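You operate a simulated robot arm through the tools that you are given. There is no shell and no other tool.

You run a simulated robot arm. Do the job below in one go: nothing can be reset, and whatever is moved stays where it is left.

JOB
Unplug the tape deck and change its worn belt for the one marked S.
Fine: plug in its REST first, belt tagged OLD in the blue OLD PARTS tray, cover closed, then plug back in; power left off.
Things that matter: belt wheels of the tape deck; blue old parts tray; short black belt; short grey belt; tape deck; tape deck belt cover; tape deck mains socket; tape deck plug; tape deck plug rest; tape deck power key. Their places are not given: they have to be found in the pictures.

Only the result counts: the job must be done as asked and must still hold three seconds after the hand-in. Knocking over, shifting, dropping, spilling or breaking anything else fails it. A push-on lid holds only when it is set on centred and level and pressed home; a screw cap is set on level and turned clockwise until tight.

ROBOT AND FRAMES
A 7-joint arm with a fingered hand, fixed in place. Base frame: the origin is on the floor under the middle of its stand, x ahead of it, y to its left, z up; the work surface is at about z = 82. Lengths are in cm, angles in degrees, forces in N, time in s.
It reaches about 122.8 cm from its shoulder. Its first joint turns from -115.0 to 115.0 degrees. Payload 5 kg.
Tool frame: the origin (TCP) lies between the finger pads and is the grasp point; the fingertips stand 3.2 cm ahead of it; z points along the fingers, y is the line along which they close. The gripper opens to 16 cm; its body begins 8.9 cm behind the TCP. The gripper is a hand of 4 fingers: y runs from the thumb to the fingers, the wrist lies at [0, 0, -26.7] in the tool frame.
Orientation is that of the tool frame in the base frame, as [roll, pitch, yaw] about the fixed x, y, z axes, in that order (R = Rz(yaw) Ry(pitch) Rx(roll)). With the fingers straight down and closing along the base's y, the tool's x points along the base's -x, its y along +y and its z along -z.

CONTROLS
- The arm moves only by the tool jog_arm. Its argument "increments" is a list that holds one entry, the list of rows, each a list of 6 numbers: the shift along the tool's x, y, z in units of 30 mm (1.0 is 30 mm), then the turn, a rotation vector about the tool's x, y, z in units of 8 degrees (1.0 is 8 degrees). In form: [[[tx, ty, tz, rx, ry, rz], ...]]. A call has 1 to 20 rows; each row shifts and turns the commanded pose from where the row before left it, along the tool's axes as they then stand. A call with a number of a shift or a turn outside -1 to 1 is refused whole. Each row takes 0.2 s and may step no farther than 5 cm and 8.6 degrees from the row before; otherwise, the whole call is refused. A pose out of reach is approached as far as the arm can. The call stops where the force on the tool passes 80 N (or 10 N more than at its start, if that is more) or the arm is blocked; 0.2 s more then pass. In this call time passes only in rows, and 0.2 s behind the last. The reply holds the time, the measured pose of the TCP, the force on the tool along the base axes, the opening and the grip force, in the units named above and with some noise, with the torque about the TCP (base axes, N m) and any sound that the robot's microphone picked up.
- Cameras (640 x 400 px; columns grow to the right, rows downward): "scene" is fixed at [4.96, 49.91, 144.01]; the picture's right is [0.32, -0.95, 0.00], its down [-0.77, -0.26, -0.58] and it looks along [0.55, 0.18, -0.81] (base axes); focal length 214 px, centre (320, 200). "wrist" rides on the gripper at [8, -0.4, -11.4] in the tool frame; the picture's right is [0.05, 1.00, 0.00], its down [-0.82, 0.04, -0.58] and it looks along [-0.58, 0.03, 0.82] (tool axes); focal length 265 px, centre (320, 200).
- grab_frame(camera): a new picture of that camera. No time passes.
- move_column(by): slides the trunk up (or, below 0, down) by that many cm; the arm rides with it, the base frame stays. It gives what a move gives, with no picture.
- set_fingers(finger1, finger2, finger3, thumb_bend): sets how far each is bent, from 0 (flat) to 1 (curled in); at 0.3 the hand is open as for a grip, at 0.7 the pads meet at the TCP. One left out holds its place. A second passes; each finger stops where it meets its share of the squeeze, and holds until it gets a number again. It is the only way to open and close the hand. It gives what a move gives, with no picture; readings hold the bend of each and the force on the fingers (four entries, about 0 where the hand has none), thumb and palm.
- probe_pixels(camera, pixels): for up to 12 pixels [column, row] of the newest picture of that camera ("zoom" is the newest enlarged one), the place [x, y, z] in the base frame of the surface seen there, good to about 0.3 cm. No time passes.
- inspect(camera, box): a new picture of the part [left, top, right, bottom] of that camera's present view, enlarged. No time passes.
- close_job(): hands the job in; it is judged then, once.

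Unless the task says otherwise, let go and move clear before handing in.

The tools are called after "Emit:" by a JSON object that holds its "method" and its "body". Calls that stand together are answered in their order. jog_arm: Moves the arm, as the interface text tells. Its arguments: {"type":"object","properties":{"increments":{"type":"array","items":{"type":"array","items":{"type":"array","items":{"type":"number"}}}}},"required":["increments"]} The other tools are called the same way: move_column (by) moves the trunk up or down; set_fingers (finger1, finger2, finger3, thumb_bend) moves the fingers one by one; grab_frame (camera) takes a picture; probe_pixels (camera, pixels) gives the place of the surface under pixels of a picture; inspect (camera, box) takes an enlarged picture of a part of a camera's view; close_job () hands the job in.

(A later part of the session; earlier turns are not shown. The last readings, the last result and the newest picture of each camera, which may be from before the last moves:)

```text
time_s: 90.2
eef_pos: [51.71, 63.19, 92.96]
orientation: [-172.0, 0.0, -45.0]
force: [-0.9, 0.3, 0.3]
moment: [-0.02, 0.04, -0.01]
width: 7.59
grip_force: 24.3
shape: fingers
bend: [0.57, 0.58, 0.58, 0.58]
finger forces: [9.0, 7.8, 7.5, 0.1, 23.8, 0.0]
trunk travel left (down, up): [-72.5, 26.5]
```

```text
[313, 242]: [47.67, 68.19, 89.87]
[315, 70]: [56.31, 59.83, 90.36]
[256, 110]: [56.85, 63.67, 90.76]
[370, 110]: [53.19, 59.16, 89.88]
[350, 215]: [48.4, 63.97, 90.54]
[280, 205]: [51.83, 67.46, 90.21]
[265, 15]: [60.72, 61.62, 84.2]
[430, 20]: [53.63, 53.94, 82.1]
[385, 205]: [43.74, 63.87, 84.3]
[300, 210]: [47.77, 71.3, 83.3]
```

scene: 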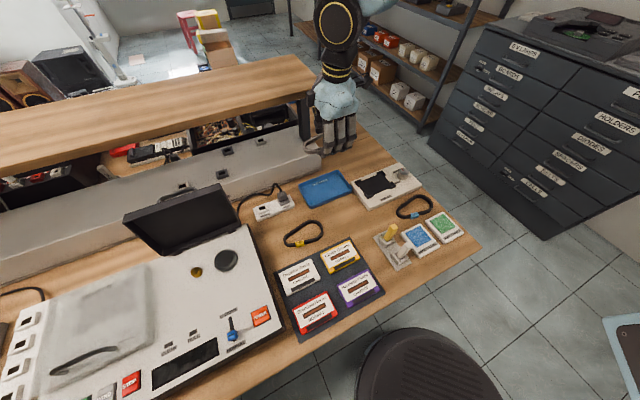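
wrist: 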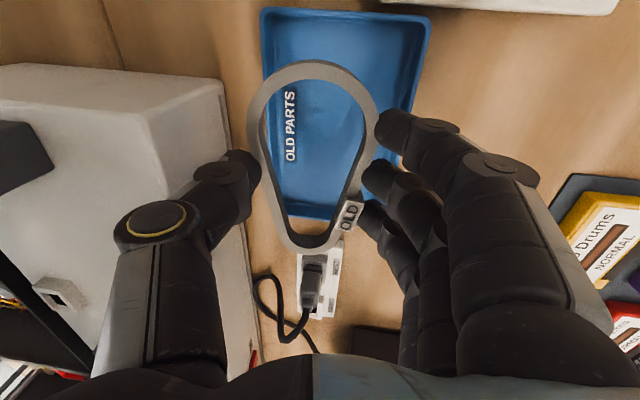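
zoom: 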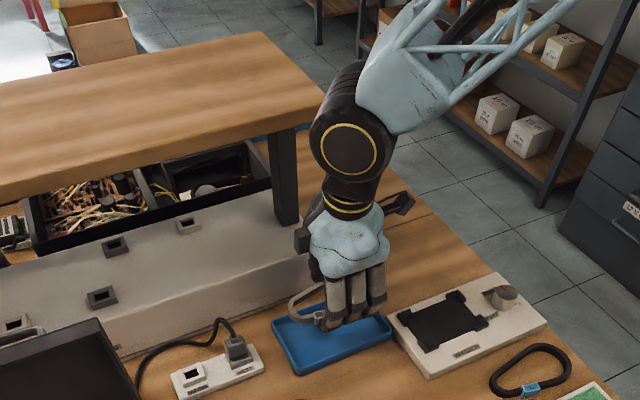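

Belt outline is at t 79–85.6, so I'll shift 0.9 cm toward the near side while lowering until the fingertips are just above the rim.

Emit:
{"method": "jog_arm", "body": {"increments": [[[0, 0.122, 0.315, 0, 0, 0], [0, 0.122, 0.315, 0, 0, 0], [0, 0.122, 0.315, 0, 0, 0], [0, 0.122, 0.315, 0, 0, 0]]]}}

Emit:
{"method": "grab_frame", "body": {"camera": "wrist"}}

Emit:
{"method": "inspect", "body": {"camera": "scene", "box": [270, 130, 370, 220]}}

```text
time_s: 91.2
eef_pos: [51.01, 62.56, 88.98]
orientation: [-171.9, 0.0, -44.9]
force: [-0.4, -0.6, -1.1]
moment: [0.01, -0.01, 0.02]
width: 7.59
grip_force: 23.7
shape: fingers
bend: [0.57, 0.58, 0.58, 0.58]
finger forces: [9.0, 7.6, 7.5, 0.0, 23.7, 0.0]
trunk travel left (down, up): [-72.5, 26.5]
```

```text
taken
```

wrist: 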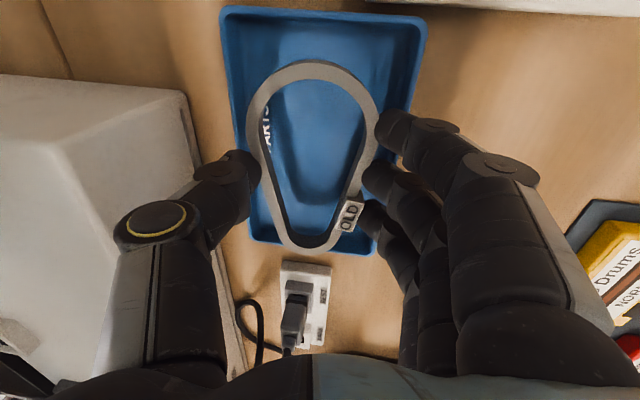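

```text
4.44 times, centred on (320, 175) of scene
```

zoom: 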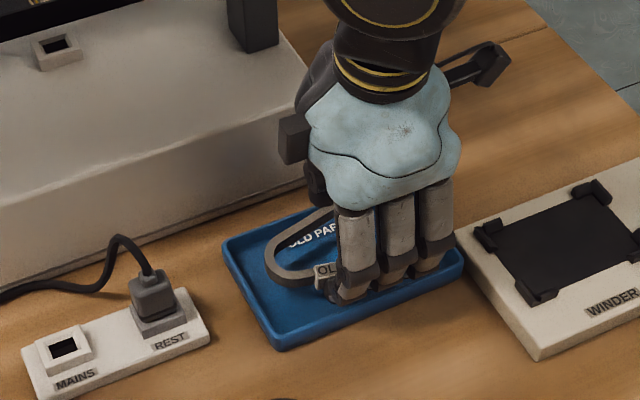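

The belt hangs over the tray interior with the tips just above the rim. I'll release it.

Emit:
{"method": "set_fingers", "body": {"finger1": 0.5, "finger2": 0.5, "finger3": 0.5, "thumb_bend": 0.5}}

Emit:
{"method": "grab_frame", "body": {"camera": "wrist"}}

```text
time_s: 92.2
eef_pos: [51.07, 62.51, 88.99]
orientation: [-172.0, 0.0, -45.0]
force: [-0.1, -0.7, 0.1]
moment: [0.01, 0.02, -0.01]
width: 9.05
grip_force: 0.0
shape: fingers
bend: [0.5, 0.5, 0.5, 0.5]
finger forces: [0.0, 0.0, 0.0, 0.0, 0.0, 0.0]
trunk travel left (down, up): [-72.5, 26.5]
```

```text
taken
```

wrist: 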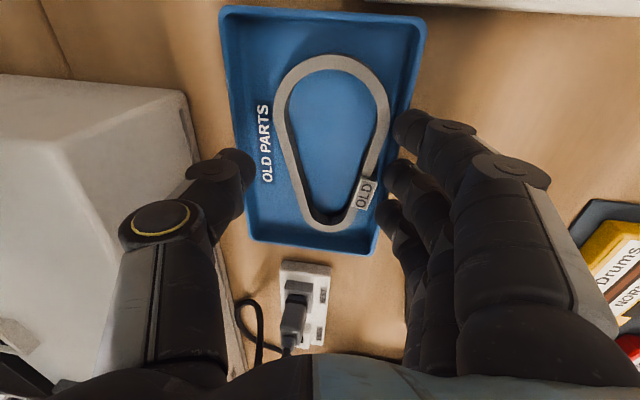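

The OLD belt lies flat in the tray. I'll rise straight up and check it.

Emit:
{"method": "jog_arm", "body": {"increments": [[[0, -0.046, -0.33, 0, 0, 0], [0, -0.139, -0.99, 0, 0, 0], [0, -0.139, -0.99, 0, 0, 0], [0, -0.139, -0.99, 0, 0, 0], [0, -0.139, -0.99, 0, 0, 0], [0, 0.5, 0, -1.0, 0, 0]]]}}

Emit:
{"method": "inspect", "body": {"camera": "scene", "box": [230, 150, 390, 260]}}

Emit:
{"method": "grab_frame", "body": {"camera": "wrist"}}

```text
time_s: 93.6
eef_pos: [50.1, 61.59, 101.8]
orientation: [180.0, -0.1, -44.8]
force: [0.1, -0.4, -0.2]
moment: [-0.03, 0.04, 0.0]
width: 9.08
grip_force: 0.1
shape: fingers
bend: [0.5, 0.5, 0.5, 0.5]
finger forces: [0.0, 0.1, 0.1, 0.0, 0.1, 0.1]
trunk travel left (down, up): [-72.5, 26.5]
```

```text
3.64 times, centred on (310, 205) of scene
```

zoom: 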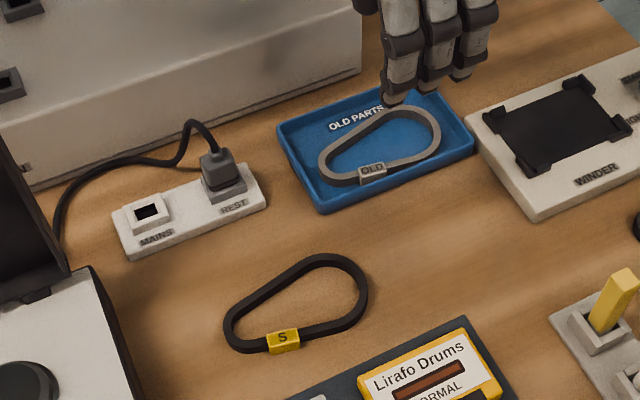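

```text
taken
```

wrist: 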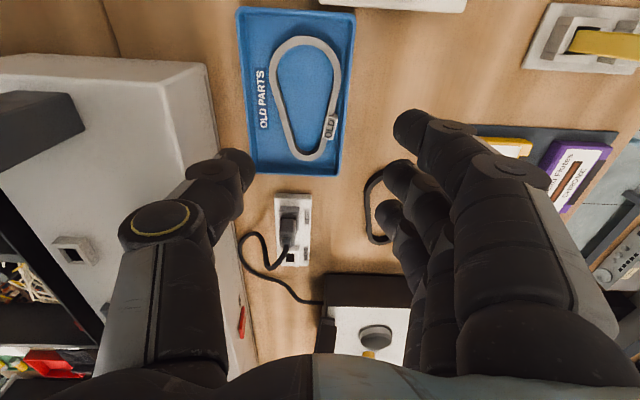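

The OLD belt is in the tray. Now I'll measure the S belt.

Emit:
{"method": "inspect", "body": {"camera": "scene", "box": [260, 205, 350, 265]}}

Emit:
{"method": "probe_pixels", "body": {"camera": "zoom", "pixels": [[445, 165], [420, 95], [330, 85], [230, 150], [150, 225], [145, 280], [195, 320], [255, 305], [370, 275], [445, 220], [400, 262], [280, 115]]}}

```text
6.67 times, centred on (305, 235) of scene
```

zoom: 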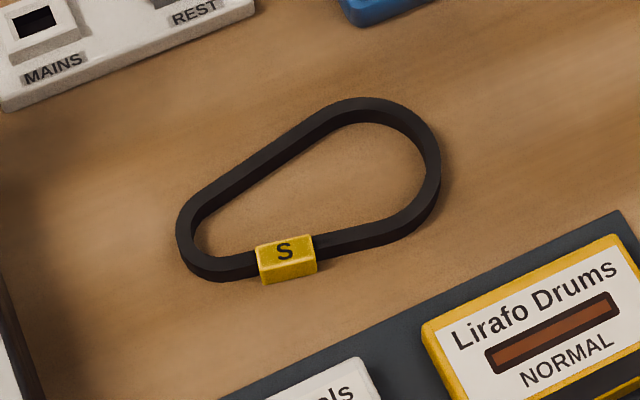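

```text
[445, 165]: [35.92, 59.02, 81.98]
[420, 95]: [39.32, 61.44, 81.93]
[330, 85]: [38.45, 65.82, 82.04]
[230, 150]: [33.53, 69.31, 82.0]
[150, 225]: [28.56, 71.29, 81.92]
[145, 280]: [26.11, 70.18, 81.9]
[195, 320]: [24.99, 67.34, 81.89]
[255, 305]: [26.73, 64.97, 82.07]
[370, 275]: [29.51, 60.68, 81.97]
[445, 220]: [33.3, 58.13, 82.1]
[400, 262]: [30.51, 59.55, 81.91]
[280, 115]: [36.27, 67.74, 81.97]
```

Emit:
{"method": "jog_arm", "body": {"increments": [[[-0.87, 0.73, 0, 0, 0, 0], [-0.87, 0.73, 0, 0, 0, 0], [-0.87, 0.73, 0, 0, 0, 0], [-0.87, 0.73, 0, 0, 0, 0], [-0.87, 0.73, 0, 0, 0, 0]]]}}

Emit:
{"method": "set_fingers", "body": {"finger1": 0.42, "finger2": 0.42, "finger3": 0.42, "thumb_bend": 0.42}}

Emit:
{"method": "grab_frame", "body": {"camera": "wrist"}}

```text
time_s: 94.8
eef_pos: [32.84, 63.1, 101.79]
orientation: [-180.0, 0.0, -45.1]
force: [0.0, 0.2, -0.3]
moment: [0.0, -0.02, -0.03]
width: 9.08
grip_force: 0.2
shape: fingers
bend: [0.5, 0.5, 0.5, 0.5]
finger forces: [0.1, 0.0, 0.0, 0.1, 0.0, 0.1]
trunk travel left (down, up): [-72.5, 26.5]
```

```text
time_s: 95.8
eef_pos: [32.92, 63.06, 101.94]
orientation: [-180.0, 0.0, -45.0]
force: [0.2, -0.2, -1.3]
moment: [-0.04, -0.03, 0.01]
width: 12.25
grip_force: 0.0
shape: fingers
bend: [0.42, 0.42, 0.42, 0.42]
finger forces: [0.0, 0.0, 0.0, 0.0, 0.0, 0.0]
trunk travel left (down, up): [-72.5, 26.5]
```

```text
taken
```

wrist: 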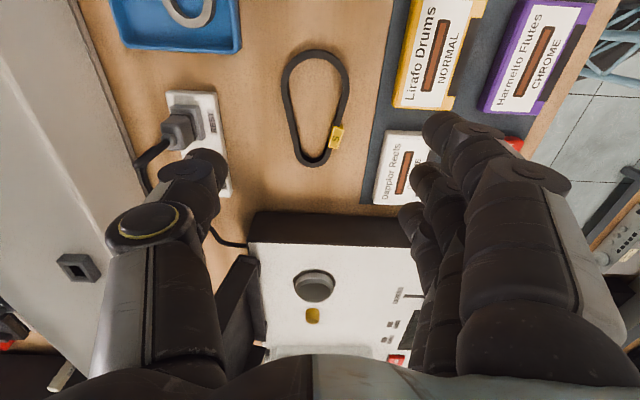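

Emit:
{"method": "inspect", "body": {"camera": "wrist", "box": [240, 30, 400, 180]}}

```text
2.67 times, centred on (320, 105) of wrist
```

zoom: 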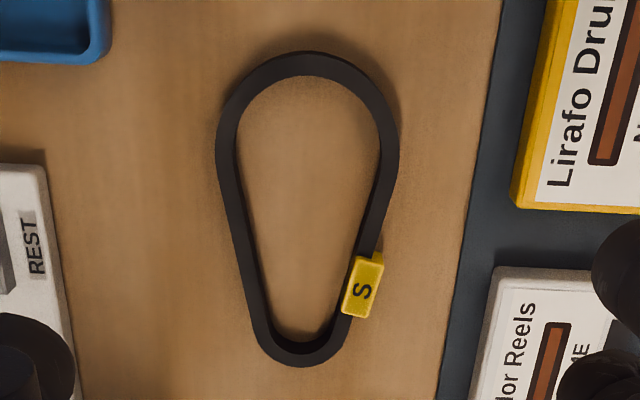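

Emit:
{"method": "probe_pixels", "body": {"camera": "zoom", "pixels": [[310, 63], [228, 140], [389, 140], [240, 220], [262, 310], [300, 354], [340, 330], [362, 288], [374, 220], [300, 140], [302, 320], [308, 200]]}}

```text
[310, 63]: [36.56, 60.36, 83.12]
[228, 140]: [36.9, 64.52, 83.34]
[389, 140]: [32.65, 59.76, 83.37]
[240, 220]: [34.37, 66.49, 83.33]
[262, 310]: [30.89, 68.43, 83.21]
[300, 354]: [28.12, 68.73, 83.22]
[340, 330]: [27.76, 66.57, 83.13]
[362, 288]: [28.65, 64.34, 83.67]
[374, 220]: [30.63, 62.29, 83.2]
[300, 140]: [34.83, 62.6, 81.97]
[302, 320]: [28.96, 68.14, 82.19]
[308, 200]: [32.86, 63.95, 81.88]
```

Emit:
{"method": "probe_pixels", "body": {"camera": "zoom", "pixels": [[480, 150], [460, 300], [520, 200], [490, 330], [530, 150], [500, 290], [55, 180], [45, 240], [75, 380], [470, 210]]}}

```text
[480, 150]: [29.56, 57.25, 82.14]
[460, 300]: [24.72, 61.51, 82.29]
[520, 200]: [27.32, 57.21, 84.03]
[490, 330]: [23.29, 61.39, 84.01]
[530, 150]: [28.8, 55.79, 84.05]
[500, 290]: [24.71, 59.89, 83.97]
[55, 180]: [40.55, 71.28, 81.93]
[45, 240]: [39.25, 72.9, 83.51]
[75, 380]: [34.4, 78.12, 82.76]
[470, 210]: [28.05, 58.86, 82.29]
```

S belt lies at s −16.8…−28.7, t centre 68.5, aligned with the wheels already. The cassettes end at t=59.9, so with the hand at 0.5 bend the fingers fit between. I'll descend over it.

Emit:
{"method": "set_fingers", "body": {"finger1": 0.5, "finger2": 0.5, "finger3": 0.5, "thumb_bend": 0.5}}

Emit:
{"method": "jog_arm", "body": {"increments": [[[-0.049, -0.039, 0.796, 0, 0, 0], [-0.049, -0.039, 0.796, 0, 0, 0], [-0.049, -0.039, 0.796, 0, 0, 0], [-0.049, -0.039, 0.796, 0, 0, 0], [-0.049, -0.039, 0.796, 0, 0, 0]]]}}

Emit:
{"method": "grab_frame", "body": {"camera": "wrist"}}

```text
time_s: 96.8
eef_pos: [33.0, 62.98, 101.83]
orientation: [-179.9, 0.0, -45.1]
force: [0.2, 0.6, 0.3]
moment: [-0.02, 0.02, 0.05]
width: 9.24
grip_force: 0.1
shape: fingers
bend: [0.5, 0.5, 0.5, 0.5]
finger forces: [0.0, 0.0, 0.0, 0.1, 0.0, 0.1]
trunk travel left (down, up): [-72.5, 26.5]
```

```text
time_s: 98.0
eef_pos: [33.09, 64.03, 89.88]
orientation: [-180.0, 0.0, -44.9]
force: [-0.5, 0.4, -0.1]
moment: [-0.04, 0.01, 0.0]
width: 9.2
grip_force: 0.1
shape: fingers
bend: [0.5, 0.5, 0.5, 0.5]
finger forces: [0.0, 0.0, 0.0, 0.0, 0.0, 0.0]
trunk travel left (down, up): [-72.5, 26.5]
```

```text
taken
```

wrist: 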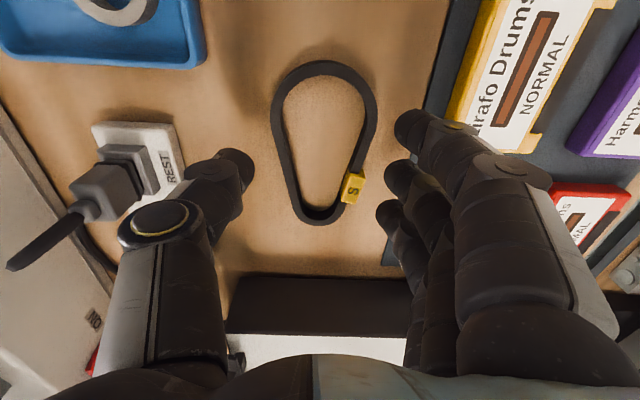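

Emit:
{"method": "jog_arm", "body": {"increments": [[[0, 0, 0.3, 0, 0, 0], [0, 0, 0.3, 0, 0, 0], [0, 0, 0.3, 0, 0, 0], [0, 0, 0.3, 0, 0, 0]]]}}

Emit:
{"method": "grab_frame", "body": {"camera": "wrist"}}

```text
time_s: 99.0
eef_pos: [32.9, 63.91, 86.27]
orientation: [-180.0, 0.1, -45.0]
force: [0.5, 0.1, 0.3]
moment: [0.0, 0.01, 0.03]
width: 9.22
grip_force: 0.0
shape: fingers
bend: [0.5, 0.5, 0.5, 0.5]
finger forces: [0.0, 0.0, 0.0, 0.0, 0.1, 0.0]
trunk travel left (down, up): [-72.5, 26.5]
```

```text
taken
```

wrist: 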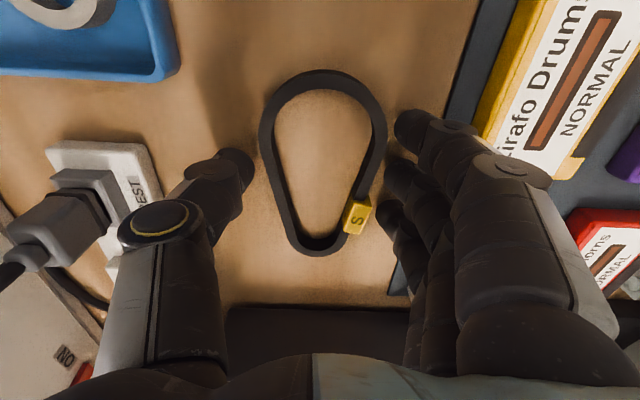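

Emit:
{"method": "set_fingers", "body": {"finger1": 0.55, "finger2": 0.55, "finger3": 0.55, "thumb_bend": 0.55}}

Emit:
{"method": "grab_frame", "body": {"camera": "wrist"}}

```text
time_s: 100.0
eef_pos: [33.03, 63.92, 86.25]
orientation: [-180.0, -0.1, -45.0]
force: [0.4, 1.4, -0.7]
moment: [0.0, 0.03, -0.01]
width: 7.92
grip_force: 3.7
shape: fingers
bend: [0.53, 0.54, 0.54, 0.54]
finger forces: [1.5, 1.2, 1.2, 0.1, 3.4, 0.0]
trunk travel left (down, up): [-72.5, 26.5]
```

```text
taken
```

wrist: 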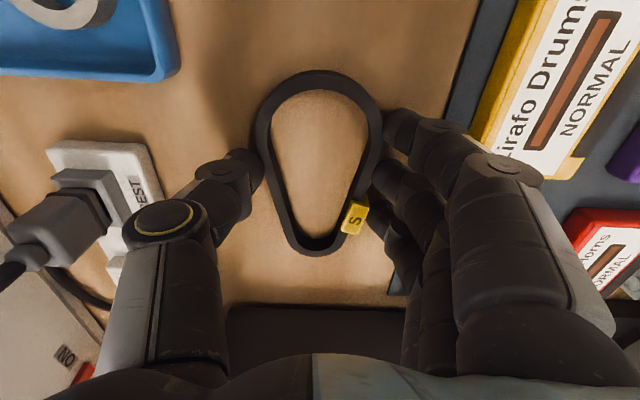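

All four digits already touch the belt lightly and evenly. I'll tighten.

Emit:
{"method": "set_fingers", "body": {"finger1": 0.62, "finger2": 0.62, "finger3": 0.62, "thumb_bend": 0.64}}

Emit:
{"method": "grab_frame", "body": {"camera": "wrist"}}

```text
time_s: 101.0
eef_pos: [33.06, 63.88, 86.16]
orientation: [-180.0, 0.0, -45.0]
force: [0.6, -1.0, 0.4]
moment: [0.01, -0.04, 0.0]
width: 7.65
grip_force: 19.4
shape: fingers
bend: [0.56, 0.56, 0.56, 0.57]
finger forces: [7.1, 6.3, 6.2, 0.1, 18.4, 0.0]
trunk travel left (down, up): [-72.5, 26.5]
```

```text
taken
```

wrist: 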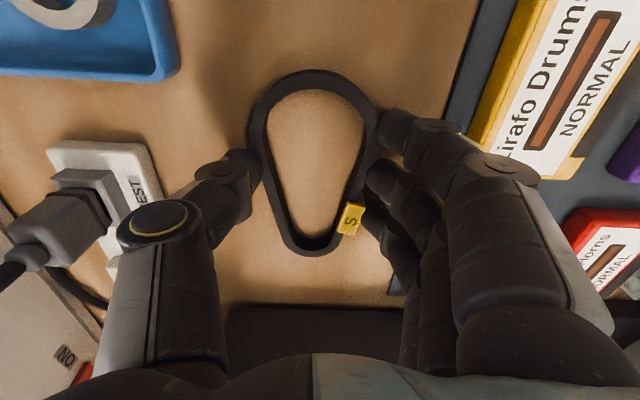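

Balanced at about 19 N. Lifting the S belt.

Emit:
{"method": "jog_arm", "body": {"increments": [[[0, 0, -0.1, 0, 0, 0], [0, 0, -0.2, 0, 0, 0], [0, 0, -0.4, 0, 0, 0], [0, 0, -0.8, 0, 0, 0], [0, 0, -0.9, 0, 0, 0], [0, 0, -0.9, 0, 0, 0], [0, 0, -0.9, 0, 0, 0], [0, 0, -0.9, 0, 0, 0], [0, 0, -0.9, 0, 0, 0]]]}}

Emit:
{"method": "grab_frame", "body": {"camera": "wrist"}}

Emit:
{"method": "grab_frame", "body": {"camera": "scene"}}

```text
time_s: 103.0
eef_pos: [32.97, 63.83, 104.37]
orientation: [-180.0, 0.0, -44.9]
force: [0.1, 0.7, 0.0]
moment: [-0.01, 0.0, 0.01]
width: 7.67
grip_force: 18.5
shape: fingers
bend: [0.56, 0.56, 0.56, 0.57]
finger forces: [6.9, 6.2, 6.1, 0.0, 17.8, 0.0]
trunk travel left (down, up): [-72.5, 26.5]
```

```text
taken
```

wrist: 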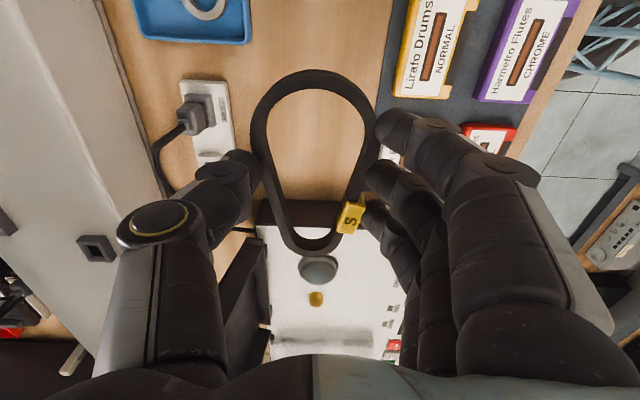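

```text
taken
```

scene: 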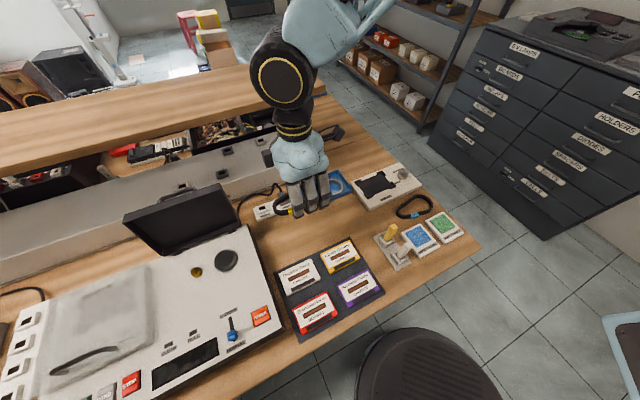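

Emit:
{"method": "inspect", "body": {"camera": "wrist", "box": [230, 50, 410, 270]}}

Emit:
{"method": "probe_pixels", "body": {"camera": "wrist", "pixels": [[316, 76], [258, 120], [370, 118], [313, 248], [280, 215], [348, 190], [265, 165], [358, 160], [290, 240], [335, 238], [295, 82], [340, 80]]}}

```text
1.82 times, centred on (320, 160) of wrist
```

zoom: 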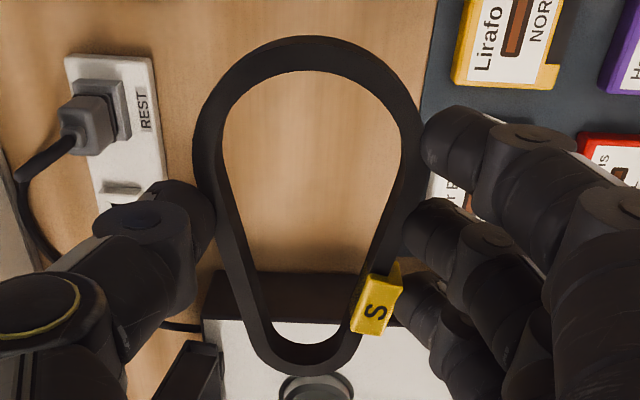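

```text
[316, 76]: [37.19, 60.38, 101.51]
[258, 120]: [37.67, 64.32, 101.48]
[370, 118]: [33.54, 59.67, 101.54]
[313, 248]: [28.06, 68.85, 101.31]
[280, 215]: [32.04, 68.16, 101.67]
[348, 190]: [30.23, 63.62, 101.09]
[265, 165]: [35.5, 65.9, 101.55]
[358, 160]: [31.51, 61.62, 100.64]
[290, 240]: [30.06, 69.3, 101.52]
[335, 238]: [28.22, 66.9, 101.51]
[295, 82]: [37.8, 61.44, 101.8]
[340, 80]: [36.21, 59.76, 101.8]
```

The S belt sits in the hand almost exactly as the OLD one did: centre 0.8 cm toward −s and 0.3 cm toward +t of the TCP, with about 2° of yaw. I'll carry it over the wheels, staying on the near side of the lid.

Emit:
{"method": "jog_arm", "body": {"increments": [[[0, 0.3, -0.3, 0, 0, 0], [-0.94, 0.1, -0.3, 0, 0, 0], [-0.94, 0.054, 0, 0, 0, 0], [-0.94, 0.054, 0, 0, 0, 0], [-0.94, 0.054, 0, 0, 0, 0], [-0.94, 0.054, 0, 0, 0, 0], [-0.94, 0.054, 0, 0, 0, 0], [-0.94, 0.054, 0, 0, 0, 0], [-0.94, 0.054, 0, 0, 0, 0], [-0.94, 0.054, 0, 0, 0, 0], [0, 0, 0, 0, 0, 0.28]]]}}

Emit:
{"method": "grab_frame", "body": {"camera": "wrist"}}

Emit:
{"method": "inspect", "body": {"camera": "scene", "box": [100, 140, 300, 310]}}

```text
time_s: 105.4
eef_pos: [13.29, 80.09, 106.07]
orientation: [-180.0, 0.1, -47.2]
force: [0.0, -0.9, -0.4]
moment: [0.02, -0.01, 0.01]
width: 7.66
grip_force: 18.1
shape: fingers
bend: [0.56, 0.56, 0.56, 0.57]
finger forces: [6.9, 6.1, 5.8, 0.0, 17.4, 0.0]
trunk travel left (down, up): [-72.5, 26.5]
```

```text
taken
```

wrist: 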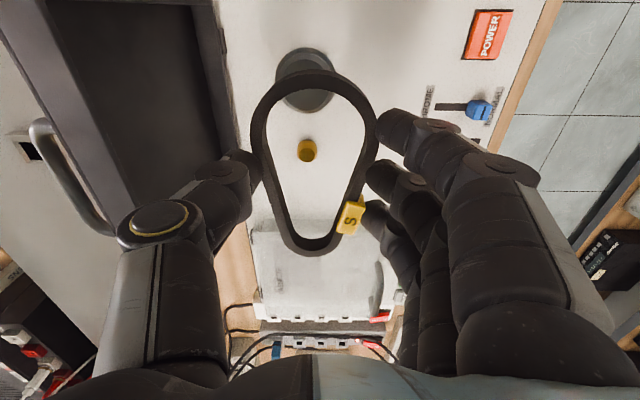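

```text
2.35 times, centred on (200, 225) of scene
```

zoom: 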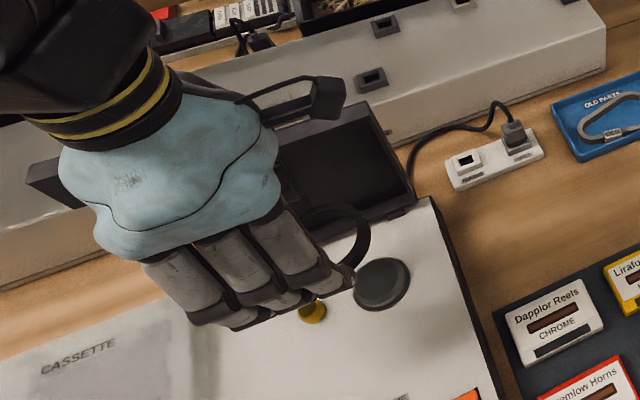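

Emit:
{"method": "jog_arm", "body": {"increments": [[[-0.003, -0.075, 0.756, 0, 0, 0], [-0.003, -0.075, 0.756, 0, 0, 0], [-0.003, -0.075, 0.756, 0, 0, 0], [-0.003, -0.075, 0.756, 0, 0, 0]]]}}

Emit:
{"method": "grab_frame", "body": {"camera": "wrist"}}

Emit:
{"method": "inspect", "body": {"camera": "wrist", "box": [230, 40, 410, 270]}}

```text
time_s: 106.4
eef_pos: [13.89, 80.8, 96.95]
orientation: [-180.0, 0.0, -47.2]
force: [0.0, -0.2, -0.7]
moment: [0.0, -0.01, -0.01]
width: 7.66
grip_force: 17.7
shape: fingers
bend: [0.56, 0.56, 0.56, 0.58]
finger forces: [6.9, 6.2, 5.9, 0.0, 17.5, 0.0]
trunk travel left (down, up): [-72.5, 26.5]
```

```text
taken
```

wrist: 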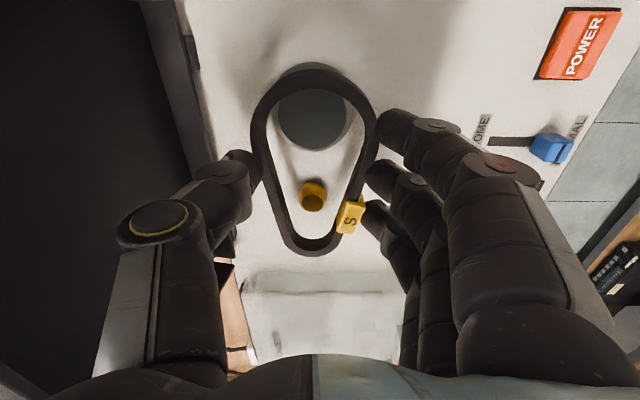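

```text
1.74 times, centred on (320, 155) of wrist
```

zoom: 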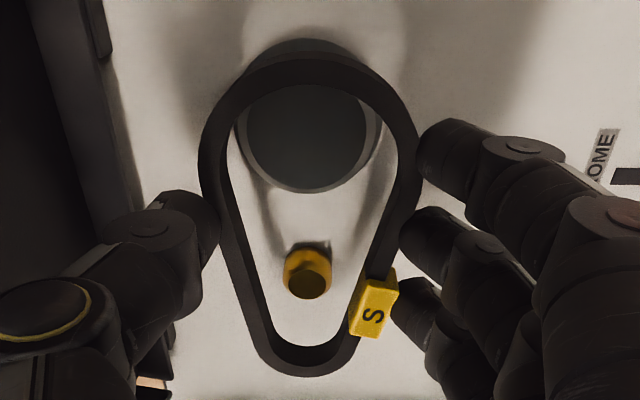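

The wheels show through the loop, nicely between the strands. I'll probe both belt and wheels to align exactly.

Emit:
{"method": "probe_pixels", "body": {"camera": "zoom", "pixels": [[308, 70], [212, 160], [407, 160], [308, 360], [245, 280], [360, 260], [280, 345], [335, 345], [226, 215], [395, 215]]}}

Emit:
{"method": "probe_pixels", "body": {"camera": "zoom", "pixels": [[308, 130], [262, 130], [358, 130], [308, 180], [310, 42], [308, 280], [292, 280], [326, 280], [308, 297], [250, 150], [368, 150]]}}

```text
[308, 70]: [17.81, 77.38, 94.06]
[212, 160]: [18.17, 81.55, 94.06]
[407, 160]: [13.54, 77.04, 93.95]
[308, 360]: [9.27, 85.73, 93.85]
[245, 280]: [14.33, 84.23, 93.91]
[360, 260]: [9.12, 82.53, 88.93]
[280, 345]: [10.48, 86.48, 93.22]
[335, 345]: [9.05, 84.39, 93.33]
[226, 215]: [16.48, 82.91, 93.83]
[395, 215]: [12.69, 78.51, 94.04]
```

```text
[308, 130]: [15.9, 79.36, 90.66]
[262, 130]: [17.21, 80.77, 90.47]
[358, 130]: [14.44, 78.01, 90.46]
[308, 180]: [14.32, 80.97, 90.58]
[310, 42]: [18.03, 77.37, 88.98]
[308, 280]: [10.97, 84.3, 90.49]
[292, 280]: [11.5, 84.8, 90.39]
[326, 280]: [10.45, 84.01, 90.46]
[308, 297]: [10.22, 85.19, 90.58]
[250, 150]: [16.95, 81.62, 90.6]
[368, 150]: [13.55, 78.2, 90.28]
```

Belt and wheels agree within about 0.1 cm in both directions. I'll lower straight down onto the wheels.

Emit:
{"method": "jog_arm", "body": {"increments": [[[0, 0, 0.2, 0, 0, 0], [0, 0, 0.2, 0, 0, 0], [0, 0, 0.2, 0, 0, 0], [0, 0, 0.15, 0, 0, 0]]]}}

Emit:
{"method": "inspect", "body": {"camera": "wrist", "box": [230, 40, 410, 270]}}

```text
time_s: 107.4
eef_pos: [14.01, 80.69, 94.74]
orientation: [180.0, 0.0, -47.1]
force: [0.4, 0.5, -0.7]
moment: [0.03, 0.03, 0.02]
width: 7.65
grip_force: 18.3
shape: fingers
bend: [0.56, 0.56, 0.56, 0.58]
finger forces: [6.9, 6.1, 5.9, 0.0, 17.3, 0.0]
trunk travel left (down, up): [-72.5, 26.5]
```

```text
1.74 times, centred on (320, 155) of wrist
```

zoom: 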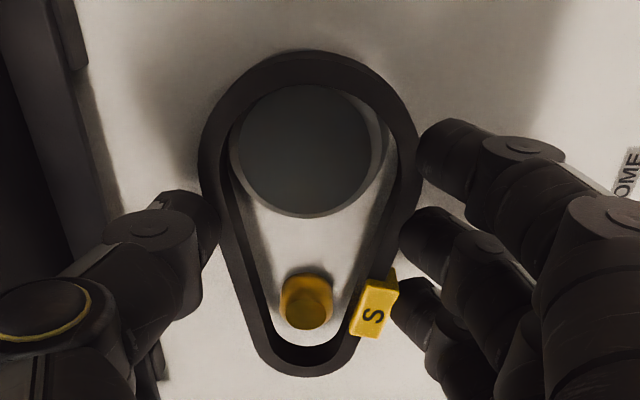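

Emit:
{"method": "inspect", "body": {"camera": "wrist", "box": [275, 60, 365, 150]}}

Emit:
{"method": "inspect", "body": {"camera": "wrist", "box": [275, 170, 365, 260]}}

```text
4.44 times, centred on (320, 105) of wrist
```

zoom: 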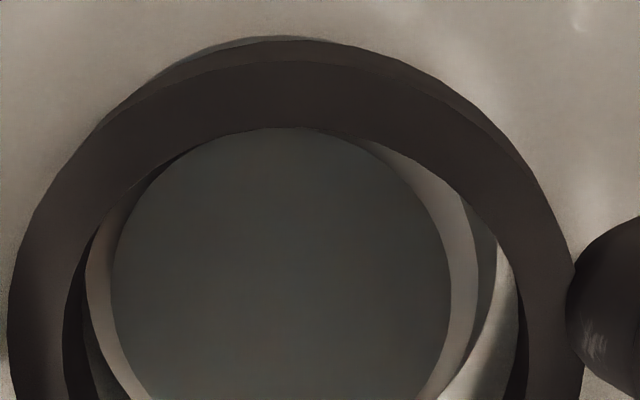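

```text
4.44 times, centred on (320, 215) of wrist
```

zoom: 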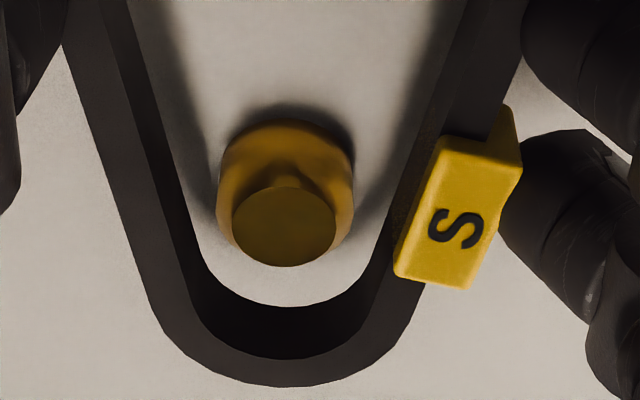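

The wheel and belt inner edges are centred within about 0.15 cm in both zooms. I'll lower the last 1.5 cm gently.

Emit:
{"method": "jog_arm", "body": {"increments": [[[0, -0.02, 0.1, 0, 0, 0], [0, -0.02, 0.1, 0, 0, 0], [0, 0, 0.1, 0, 0, 0], [0, 0, 0.1, 0, 0, 0], [0, 0, 0.08, 0, 0, 0]]]}}

Emit:
{"method": "inspect", "body": {"camera": "wrist", "box": [230, 40, 410, 270]}}

```text
time_s: 108.6
eef_pos: [14.03, 80.82, 93.31]
orientation: [179.9, 0.1, -47.1]
force: [2.5, -3.7, 3.4]
moment: [-0.12, -0.17, -0.01]
width: 7.65
grip_force: 18.9
shape: fingers
bend: [0.57, 0.57, 0.56, 0.58]
finger forces: [7.8, 5.8, 5.3, 0.0, 18.5, 0.0]
trunk travel left (down, up): [-72.5, 26.5]
```

```text
1.74 times, centred on (320, 155) of wrist
```

zoom: 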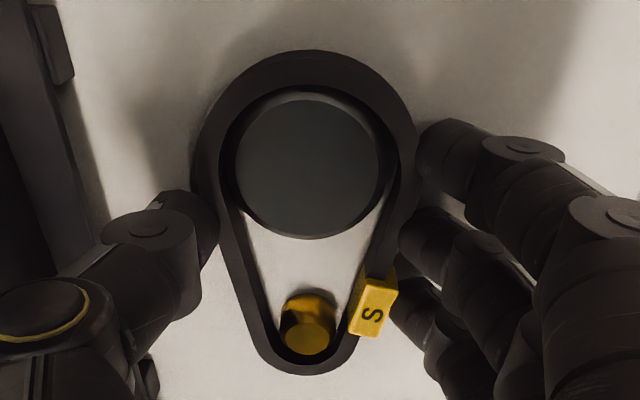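

The belt is down around both wheels, with only about 4 N of side force. I'll check the belt's height against the wheels.

Emit:
{"method": "probe_pixels", "body": {"camera": "zoom", "pixels": [[308, 70], [212, 160], [403, 160], [308, 367], [245, 280], [226, 215], [395, 200], [310, 160], [310, 335], [250, 340], [350, 345]]}}

```text
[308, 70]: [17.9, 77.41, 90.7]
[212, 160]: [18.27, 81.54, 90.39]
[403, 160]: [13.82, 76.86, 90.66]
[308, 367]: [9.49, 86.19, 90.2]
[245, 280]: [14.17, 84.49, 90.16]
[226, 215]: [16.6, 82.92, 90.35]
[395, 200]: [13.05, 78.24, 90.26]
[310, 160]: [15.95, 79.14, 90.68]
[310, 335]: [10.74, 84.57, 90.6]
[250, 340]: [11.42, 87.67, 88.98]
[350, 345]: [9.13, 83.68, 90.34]
```

Belt top is at z≈90.4, same as the OLD belt had when fitted. I'll ease +s slightly, settle down 0.1 cm and open the hand.

Emit:
{"method": "jog_arm", "body": {"increments": [[[0.04, 0, 0.03, 0, 0, 0]]]}}

Emit:
{"method": "set_fingers", "body": {"finger1": 0.52, "finger2": 0.52, "finger3": 0.52, "thumb_bend": 0.52}}

Emit:
{"method": "inspect", "body": {"camera": "wrist", "box": [230, 40, 410, 270]}}

```text
time_s: 109.0
eef_pos: [14.1, 80.81, 93.25]
orientation: [-179.9, 0.0, -47.3]
force: [2.0, -0.5, 3.0]
moment: [0.04, -0.15, -0.04]
width: 7.65
grip_force: 19.2
shape: fingers
bend: [0.56, 0.57, 0.57, 0.58]
finger forces: [7.6, 5.9, 6.0, 0.0, 19.4, 0.0]
trunk travel left (down, up): [-72.5, 26.5]
```

```text
time_s: 110.0
eef_pos: [13.94, 80.79, 93.21]
orientation: [-180.0, 0.0, -47.3]
force: [-0.1, 1.2, 0.0]
moment: [0.02, 0.02, -0.02]
width: 8.32
grip_force: 0.0
shape: fingers
bend: [0.52, 0.52, 0.52, 0.52]
finger forces: [0.0, 0.0, 0.0, 0.0, 0.1, 0.1]
trunk travel left (down, up): [-72.5, 26.5]
```

```text
1.74 times, centred on (320, 155) of wrist
```

zoom: 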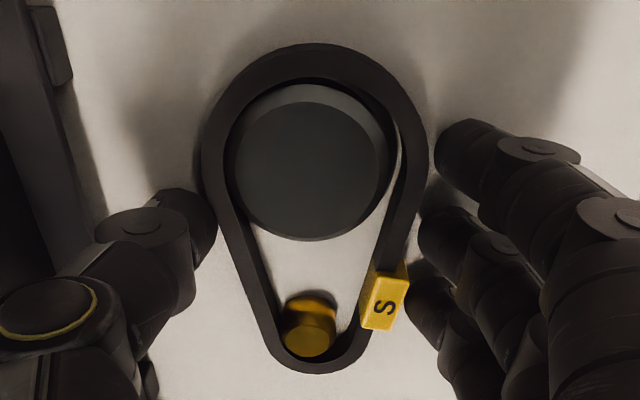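

The belt is released and around both wheels. I'll rise straight up and look properly.

Emit:
{"method": "jog_arm", "body": {"increments": [[[0, 0, -0.15, 0, 0, 0], [0, 0, -0.3, 0, 0, 0], [0, 0, -0.6, 0, 0, 0], [0, 0.1, -0.9, 0, 0, 0], [0, 0.3, -0.9, 0, 0, 0], [0, 0.3, -0.9, 0, 0, 0], [0, 0.3, -0.9, 0, 0, 0]]]}}

Emit:
{"method": "grab_frame", "body": {"camera": "wrist"}}

Emit:
{"method": "inspect", "body": {"camera": "scene", "box": [150, 210, 270, 310]}}

Emit:
{"method": "inspect", "body": {"camera": "wrist", "box": [250, 20, 370, 180]}}

```text
time_s: 111.6
eef_pos: [11.76, 78.78, 107.12]
orientation: [180.0, 0.0, -47.2]
force: [-0.1, -1.0, -0.1]
moment: [0.01, 0.03, -0.02]
width: 8.33
grip_force: 0.1
shape: fingers
bend: [0.52, 0.52, 0.52, 0.52]
finger forces: [0.0, 0.0, 0.0, 0.0, 0.0, 0.0]
trunk travel left (down, up): [-72.5, 26.5]
```

```text
taken
```

wrist: 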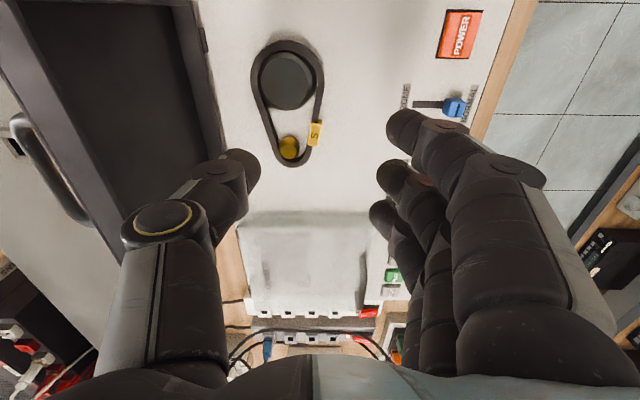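

```text
4.00 times, centred on (210, 260) of scene
```

zoom: 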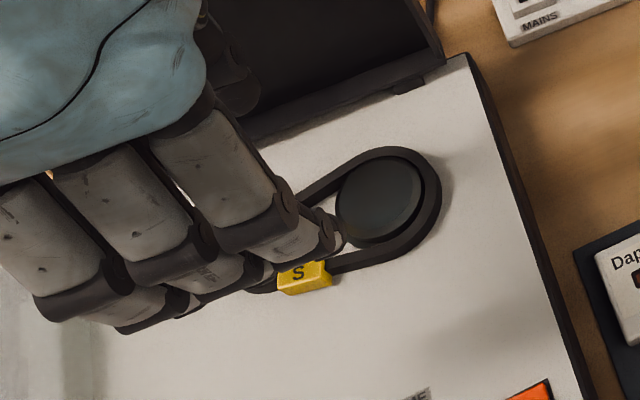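

```text
2.50 times, centred on (310, 100) of wrist
```

zoom: 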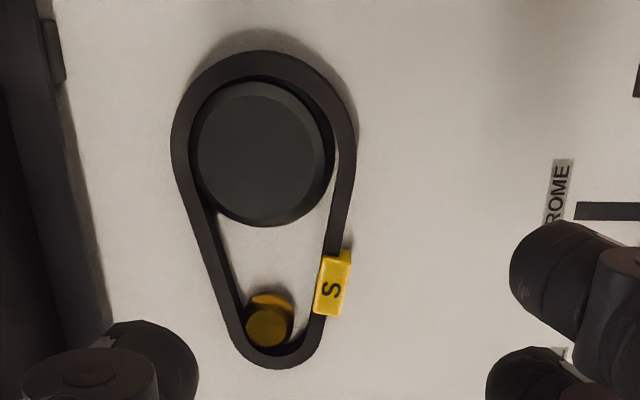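

Emit:
{"method": "probe_pixels", "body": {"camera": "zoom", "pixels": [[265, 60], [182, 150], [345, 150], [275, 360], [215, 265], [335, 225], [330, 285], [265, 150], [270, 325], [240, 340], [305, 340]]}}

```text
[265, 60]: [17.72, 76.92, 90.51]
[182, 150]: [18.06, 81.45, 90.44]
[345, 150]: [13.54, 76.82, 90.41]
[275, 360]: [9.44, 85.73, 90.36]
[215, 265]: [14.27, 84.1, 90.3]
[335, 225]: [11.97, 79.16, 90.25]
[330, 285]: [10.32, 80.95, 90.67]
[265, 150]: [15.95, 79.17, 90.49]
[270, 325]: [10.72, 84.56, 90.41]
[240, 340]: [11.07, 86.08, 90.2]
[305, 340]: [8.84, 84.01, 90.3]
```

The S belt is level at z≈90.4 around both wheels, at the same place the OLD one was. Next is closing the cover; I'll measure where the open lid and its handle are now.

Emit:
{"method": "grab_frame", "body": {"camera": "wrist"}}

Emit:
{"method": "probe_pixels", "body": {"camera": "wrist", "pixels": [[15, 122], [40, 170], [75, 215], [85, 222], [10, 40], [30, 90], [100, 190], [190, 10], [205, 100], [215, 140], [120, 100]]}}

Emit:
{"method": "inspect", "body": {"camera": "scene", "box": [100, 160, 260, 280]}}

```text
taken
```

wrist: 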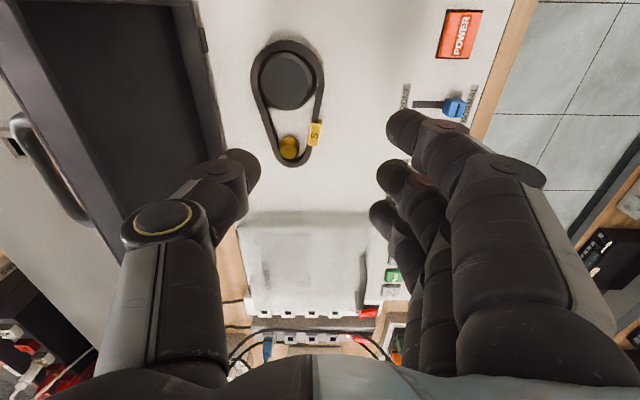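

```text
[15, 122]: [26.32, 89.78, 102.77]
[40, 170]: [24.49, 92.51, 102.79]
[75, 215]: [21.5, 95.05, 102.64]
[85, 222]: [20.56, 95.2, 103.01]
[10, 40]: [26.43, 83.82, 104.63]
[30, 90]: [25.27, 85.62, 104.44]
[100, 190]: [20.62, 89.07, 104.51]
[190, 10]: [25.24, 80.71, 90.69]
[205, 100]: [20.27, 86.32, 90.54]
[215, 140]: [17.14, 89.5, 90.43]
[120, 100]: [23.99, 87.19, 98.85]
```

```text
3.33 times, centred on (180, 220) of scene
```

zoom: 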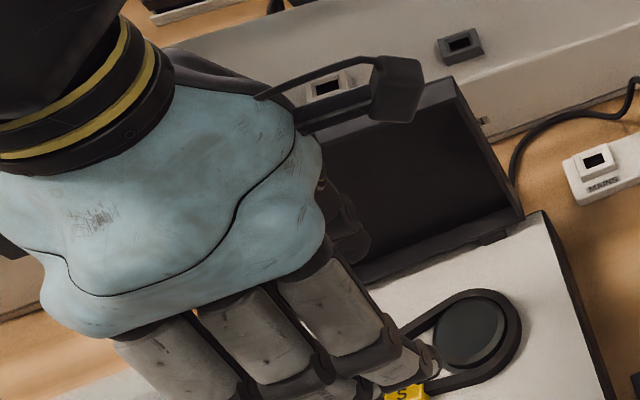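

Handle bar is at t≈82.5, z≈102.4 and the lid at about 98°. I'll curl the fingers, go over the top with the thumb behind the bar, and draw the lid forward until it drops shut.

Emit:
{"method": "set_fingers", "body": {"finger1": 1.0, "finger2": 0.95, "finger3": 1.0, "thumb_bend": 0.55}}

Emit:
{"method": "jog_arm", "body": {"increments": [[[0, 0, -1, 0, 0, -0.28], [0, 0, -1, 1.0, 0, 0], [-0.078, -0.897, 0.126, 0, 0, 0], [-0.078, -0.897, 0.126, 0, 0, 0], [-0.078, -0.897, 0.126, 0, 0, 0], [-0.078, -0.897, 0.126, 0, 0, 0], [-0.078, -0.897, 0.126, 0, 0, 0], [-0.078, -0.897, 0.126, 0, 0, 0]]]}}

Emit:
{"method": "grab_frame", "body": {"camera": "wrist"}}

Emit:
{"method": "inspect", "body": {"camera": "scene", "box": [60, 80, 260, 260]}}

```text
time_s: 112.6
eef_pos: [11.8, 78.75, 107.01]
orientation: [179.9, -0.1, -47.2]
force: [0.5, -0.1, -0.1]
moment: [-0.01, -0.01, -0.02]
width: 5.82
grip_force: 0.0
shape: fingers
bend: [1.0, 0.95, 1.0, 0.55]
finger forces: [0.0, 0.0, 0.0, 0.0, 0.0, 0.0]
trunk travel left (down, up): [-72.5, 26.5]
```

```text
time_s: 114.4
eef_pos: [22.37, 91.23, 113.03]
orientation: [-172.0, 0.0, -44.9]
force: [0.8, -0.4, -0.3]
moment: [-0.01, 0.02, 0.0]
width: 5.88
grip_force: 0.0
shape: fingers
bend: [1.0, 0.95, 1.0, 0.55]
finger forces: [0.0, 0.1, 0.0, 0.0, 0.1, 0.0]
trunk travel left (down, up): [-72.5, 26.5]
```

```text
taken
```

wrist: 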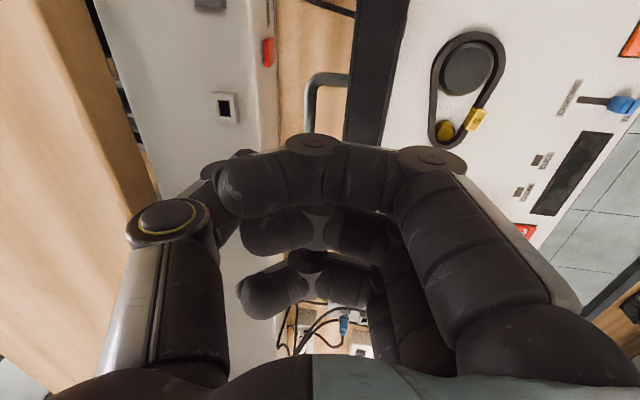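

```text
2.22 times, centred on (160, 170) of scene
```

zoom: 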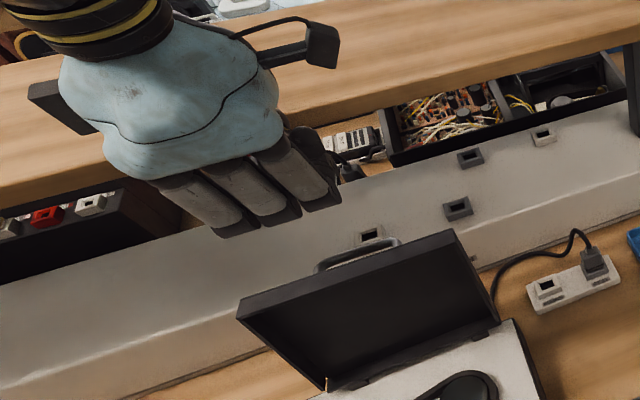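

Emit:
{"method": "probe_pixels", "body": {"camera": "wrist", "pixels": [[165, 218], [132, 225], [128, 240], [150, 180], [120, 100], [100, 60], [130, 170], [318, 80], [305, 110], [240, 155], [120, 320]]}}

```text
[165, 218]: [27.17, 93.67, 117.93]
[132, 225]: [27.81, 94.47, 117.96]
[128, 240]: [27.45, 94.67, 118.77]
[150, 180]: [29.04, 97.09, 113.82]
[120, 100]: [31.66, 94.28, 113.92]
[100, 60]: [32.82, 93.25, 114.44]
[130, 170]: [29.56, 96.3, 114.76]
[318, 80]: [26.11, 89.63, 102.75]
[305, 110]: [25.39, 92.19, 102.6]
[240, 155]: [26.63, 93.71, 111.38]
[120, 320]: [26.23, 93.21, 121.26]
```

Thumb knuckle is at t=86.5 against the shelf edge at t=89, so there's room. I'll lower to put the thumb tip behind the bar.

Emit:
{"method": "jog_arm", "body": {"increments": [[[0, 0.09, 0.643, 0, 0, 0], [0, 0.09, 0.643, 0, 0, 0], [0, 0.09, 0.643, 0, 0, 0], [0, 0.09, 0.643, 0, 0, 0]]]}}

Emit:
{"method": "grab_frame", "body": {"camera": "wrist"}}

Emit:
{"method": "inspect", "body": {"camera": "scene", "box": [60, 100, 260, 280]}}

```text
time_s: 115.4
eef_pos: [22.36, 91.13, 105.35]
orientation: [-171.9, 0.0, -45.0]
force: [-0.2, -0.5, 0.2]
moment: [-0.02, -0.01, 0.02]
width: 5.85
grip_force: 0.1
shape: fingers
bend: [1.0, 0.95, 1.0, 0.55]
finger forces: [0.0, 0.0, 0.1, 0.1, 0.1, 0.0]
trunk travel left (down, up): [-72.5, 26.5]
```

```text
taken
```

wrist: 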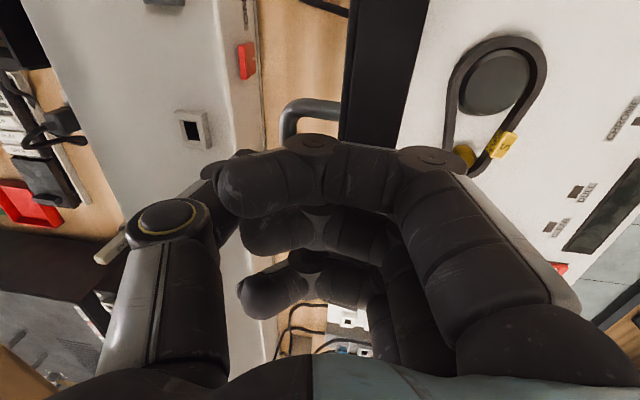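

```text
2.22 times, centred on (160, 190) of scene
```

zoom: 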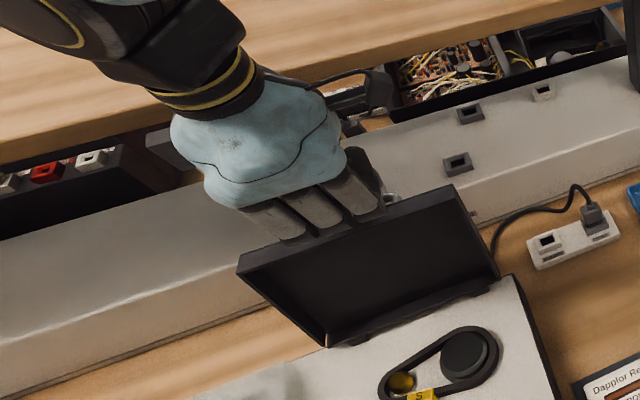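

The thumb (col 245) is behind the bar (col 285). I'll lower 0.3 cm and draw the bar forward along its arc.

Emit:
{"method": "jog_arm", "body": {"increments": [[[0, 0.014, 0.1, 0, 0, 0], [0, 0.396, -0.056, 0, 0, 0], [0, 0.338, -0.233, 0, 0, 0], [0, 0.34, -0.216, 0, 0, 0]]]}}

Emit:
{"method": "inspect", "body": {"camera": "scene", "box": [60, 100, 260, 280]}}

Emit:
{"method": "grab_frame", "body": {"camera": "wrist"}}

```text
time_s: 116.4
eef_pos: [19.86, 88.67, 106.14]
orientation: [-172.1, -0.1, -45.0]
force: [-0.6, -0.4, 0.4]
moment: [0.03, -0.03, -0.02]
width: 5.85
grip_force: 0.1
shape: fingers
bend: [1.0, 0.95, 1.0, 0.55]
finger forces: [0.1, 0.1, 0.0, 0.0, 0.4, 0.0]
trunk travel left (down, up): [-72.5, 26.5]
```

```text
2.22 times, centred on (160, 190) of scene
```

zoom: 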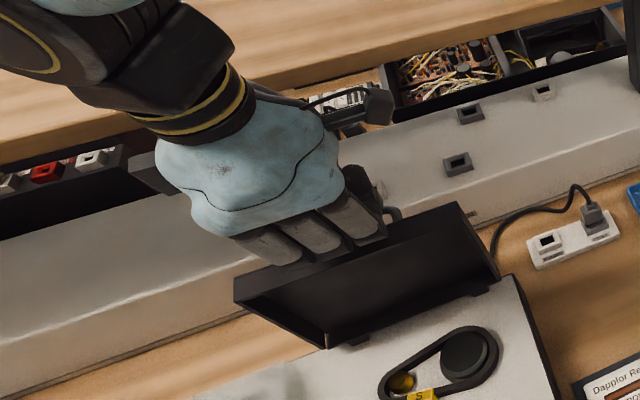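

```text
taken
```

wrist: 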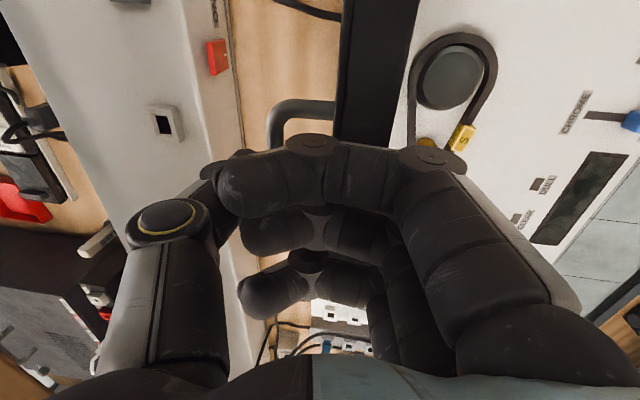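

The lid is coming forward under very light thumb force. I'll continue past balance.

Emit:
{"method": "jog_arm", "body": {"increments": [[[0, 0.377, -0.188, 0, 0, 0], [0, 0.382, -0.155, 0, 0, 0], [0, 0.387, -0.122, 0, 0, 0]]]}}

Emit:
{"method": "inspect", "body": {"camera": "scene", "box": [60, 100, 260, 280]}}

Emit:
{"method": "grab_frame", "body": {"camera": "wrist"}}

```text
time_s: 117.2
eef_pos: [17.34, 86.24, 107.07]
orientation: [-172.0, 0.0, -45.0]
force: [0.1, -0.4, 0.0]
moment: [0.02, -0.03, 0.01]
width: 5.87
grip_force: 0.0
shape: fingers
bend: [1.0, 0.95, 1.0, 0.55]
finger forces: [0.0, 0.0, 0.1, 0.0, 0.0, 0.1]
trunk travel left (down, up): [-72.5, 26.5]
```

```text
2.22 times, centred on (160, 190) of scene
```

zoom: 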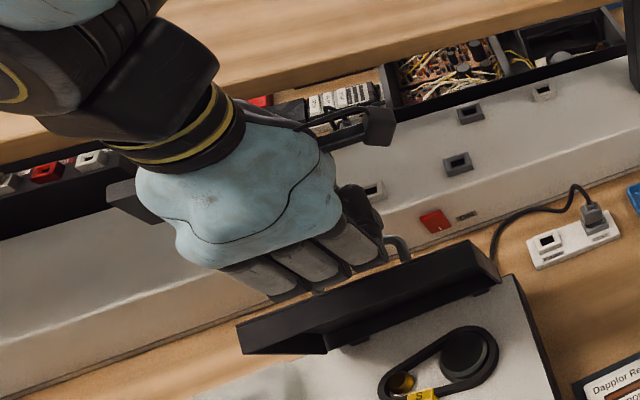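

```text
taken
```

wrist: 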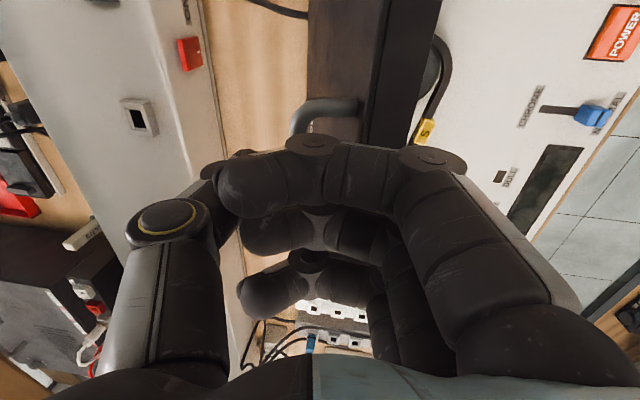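

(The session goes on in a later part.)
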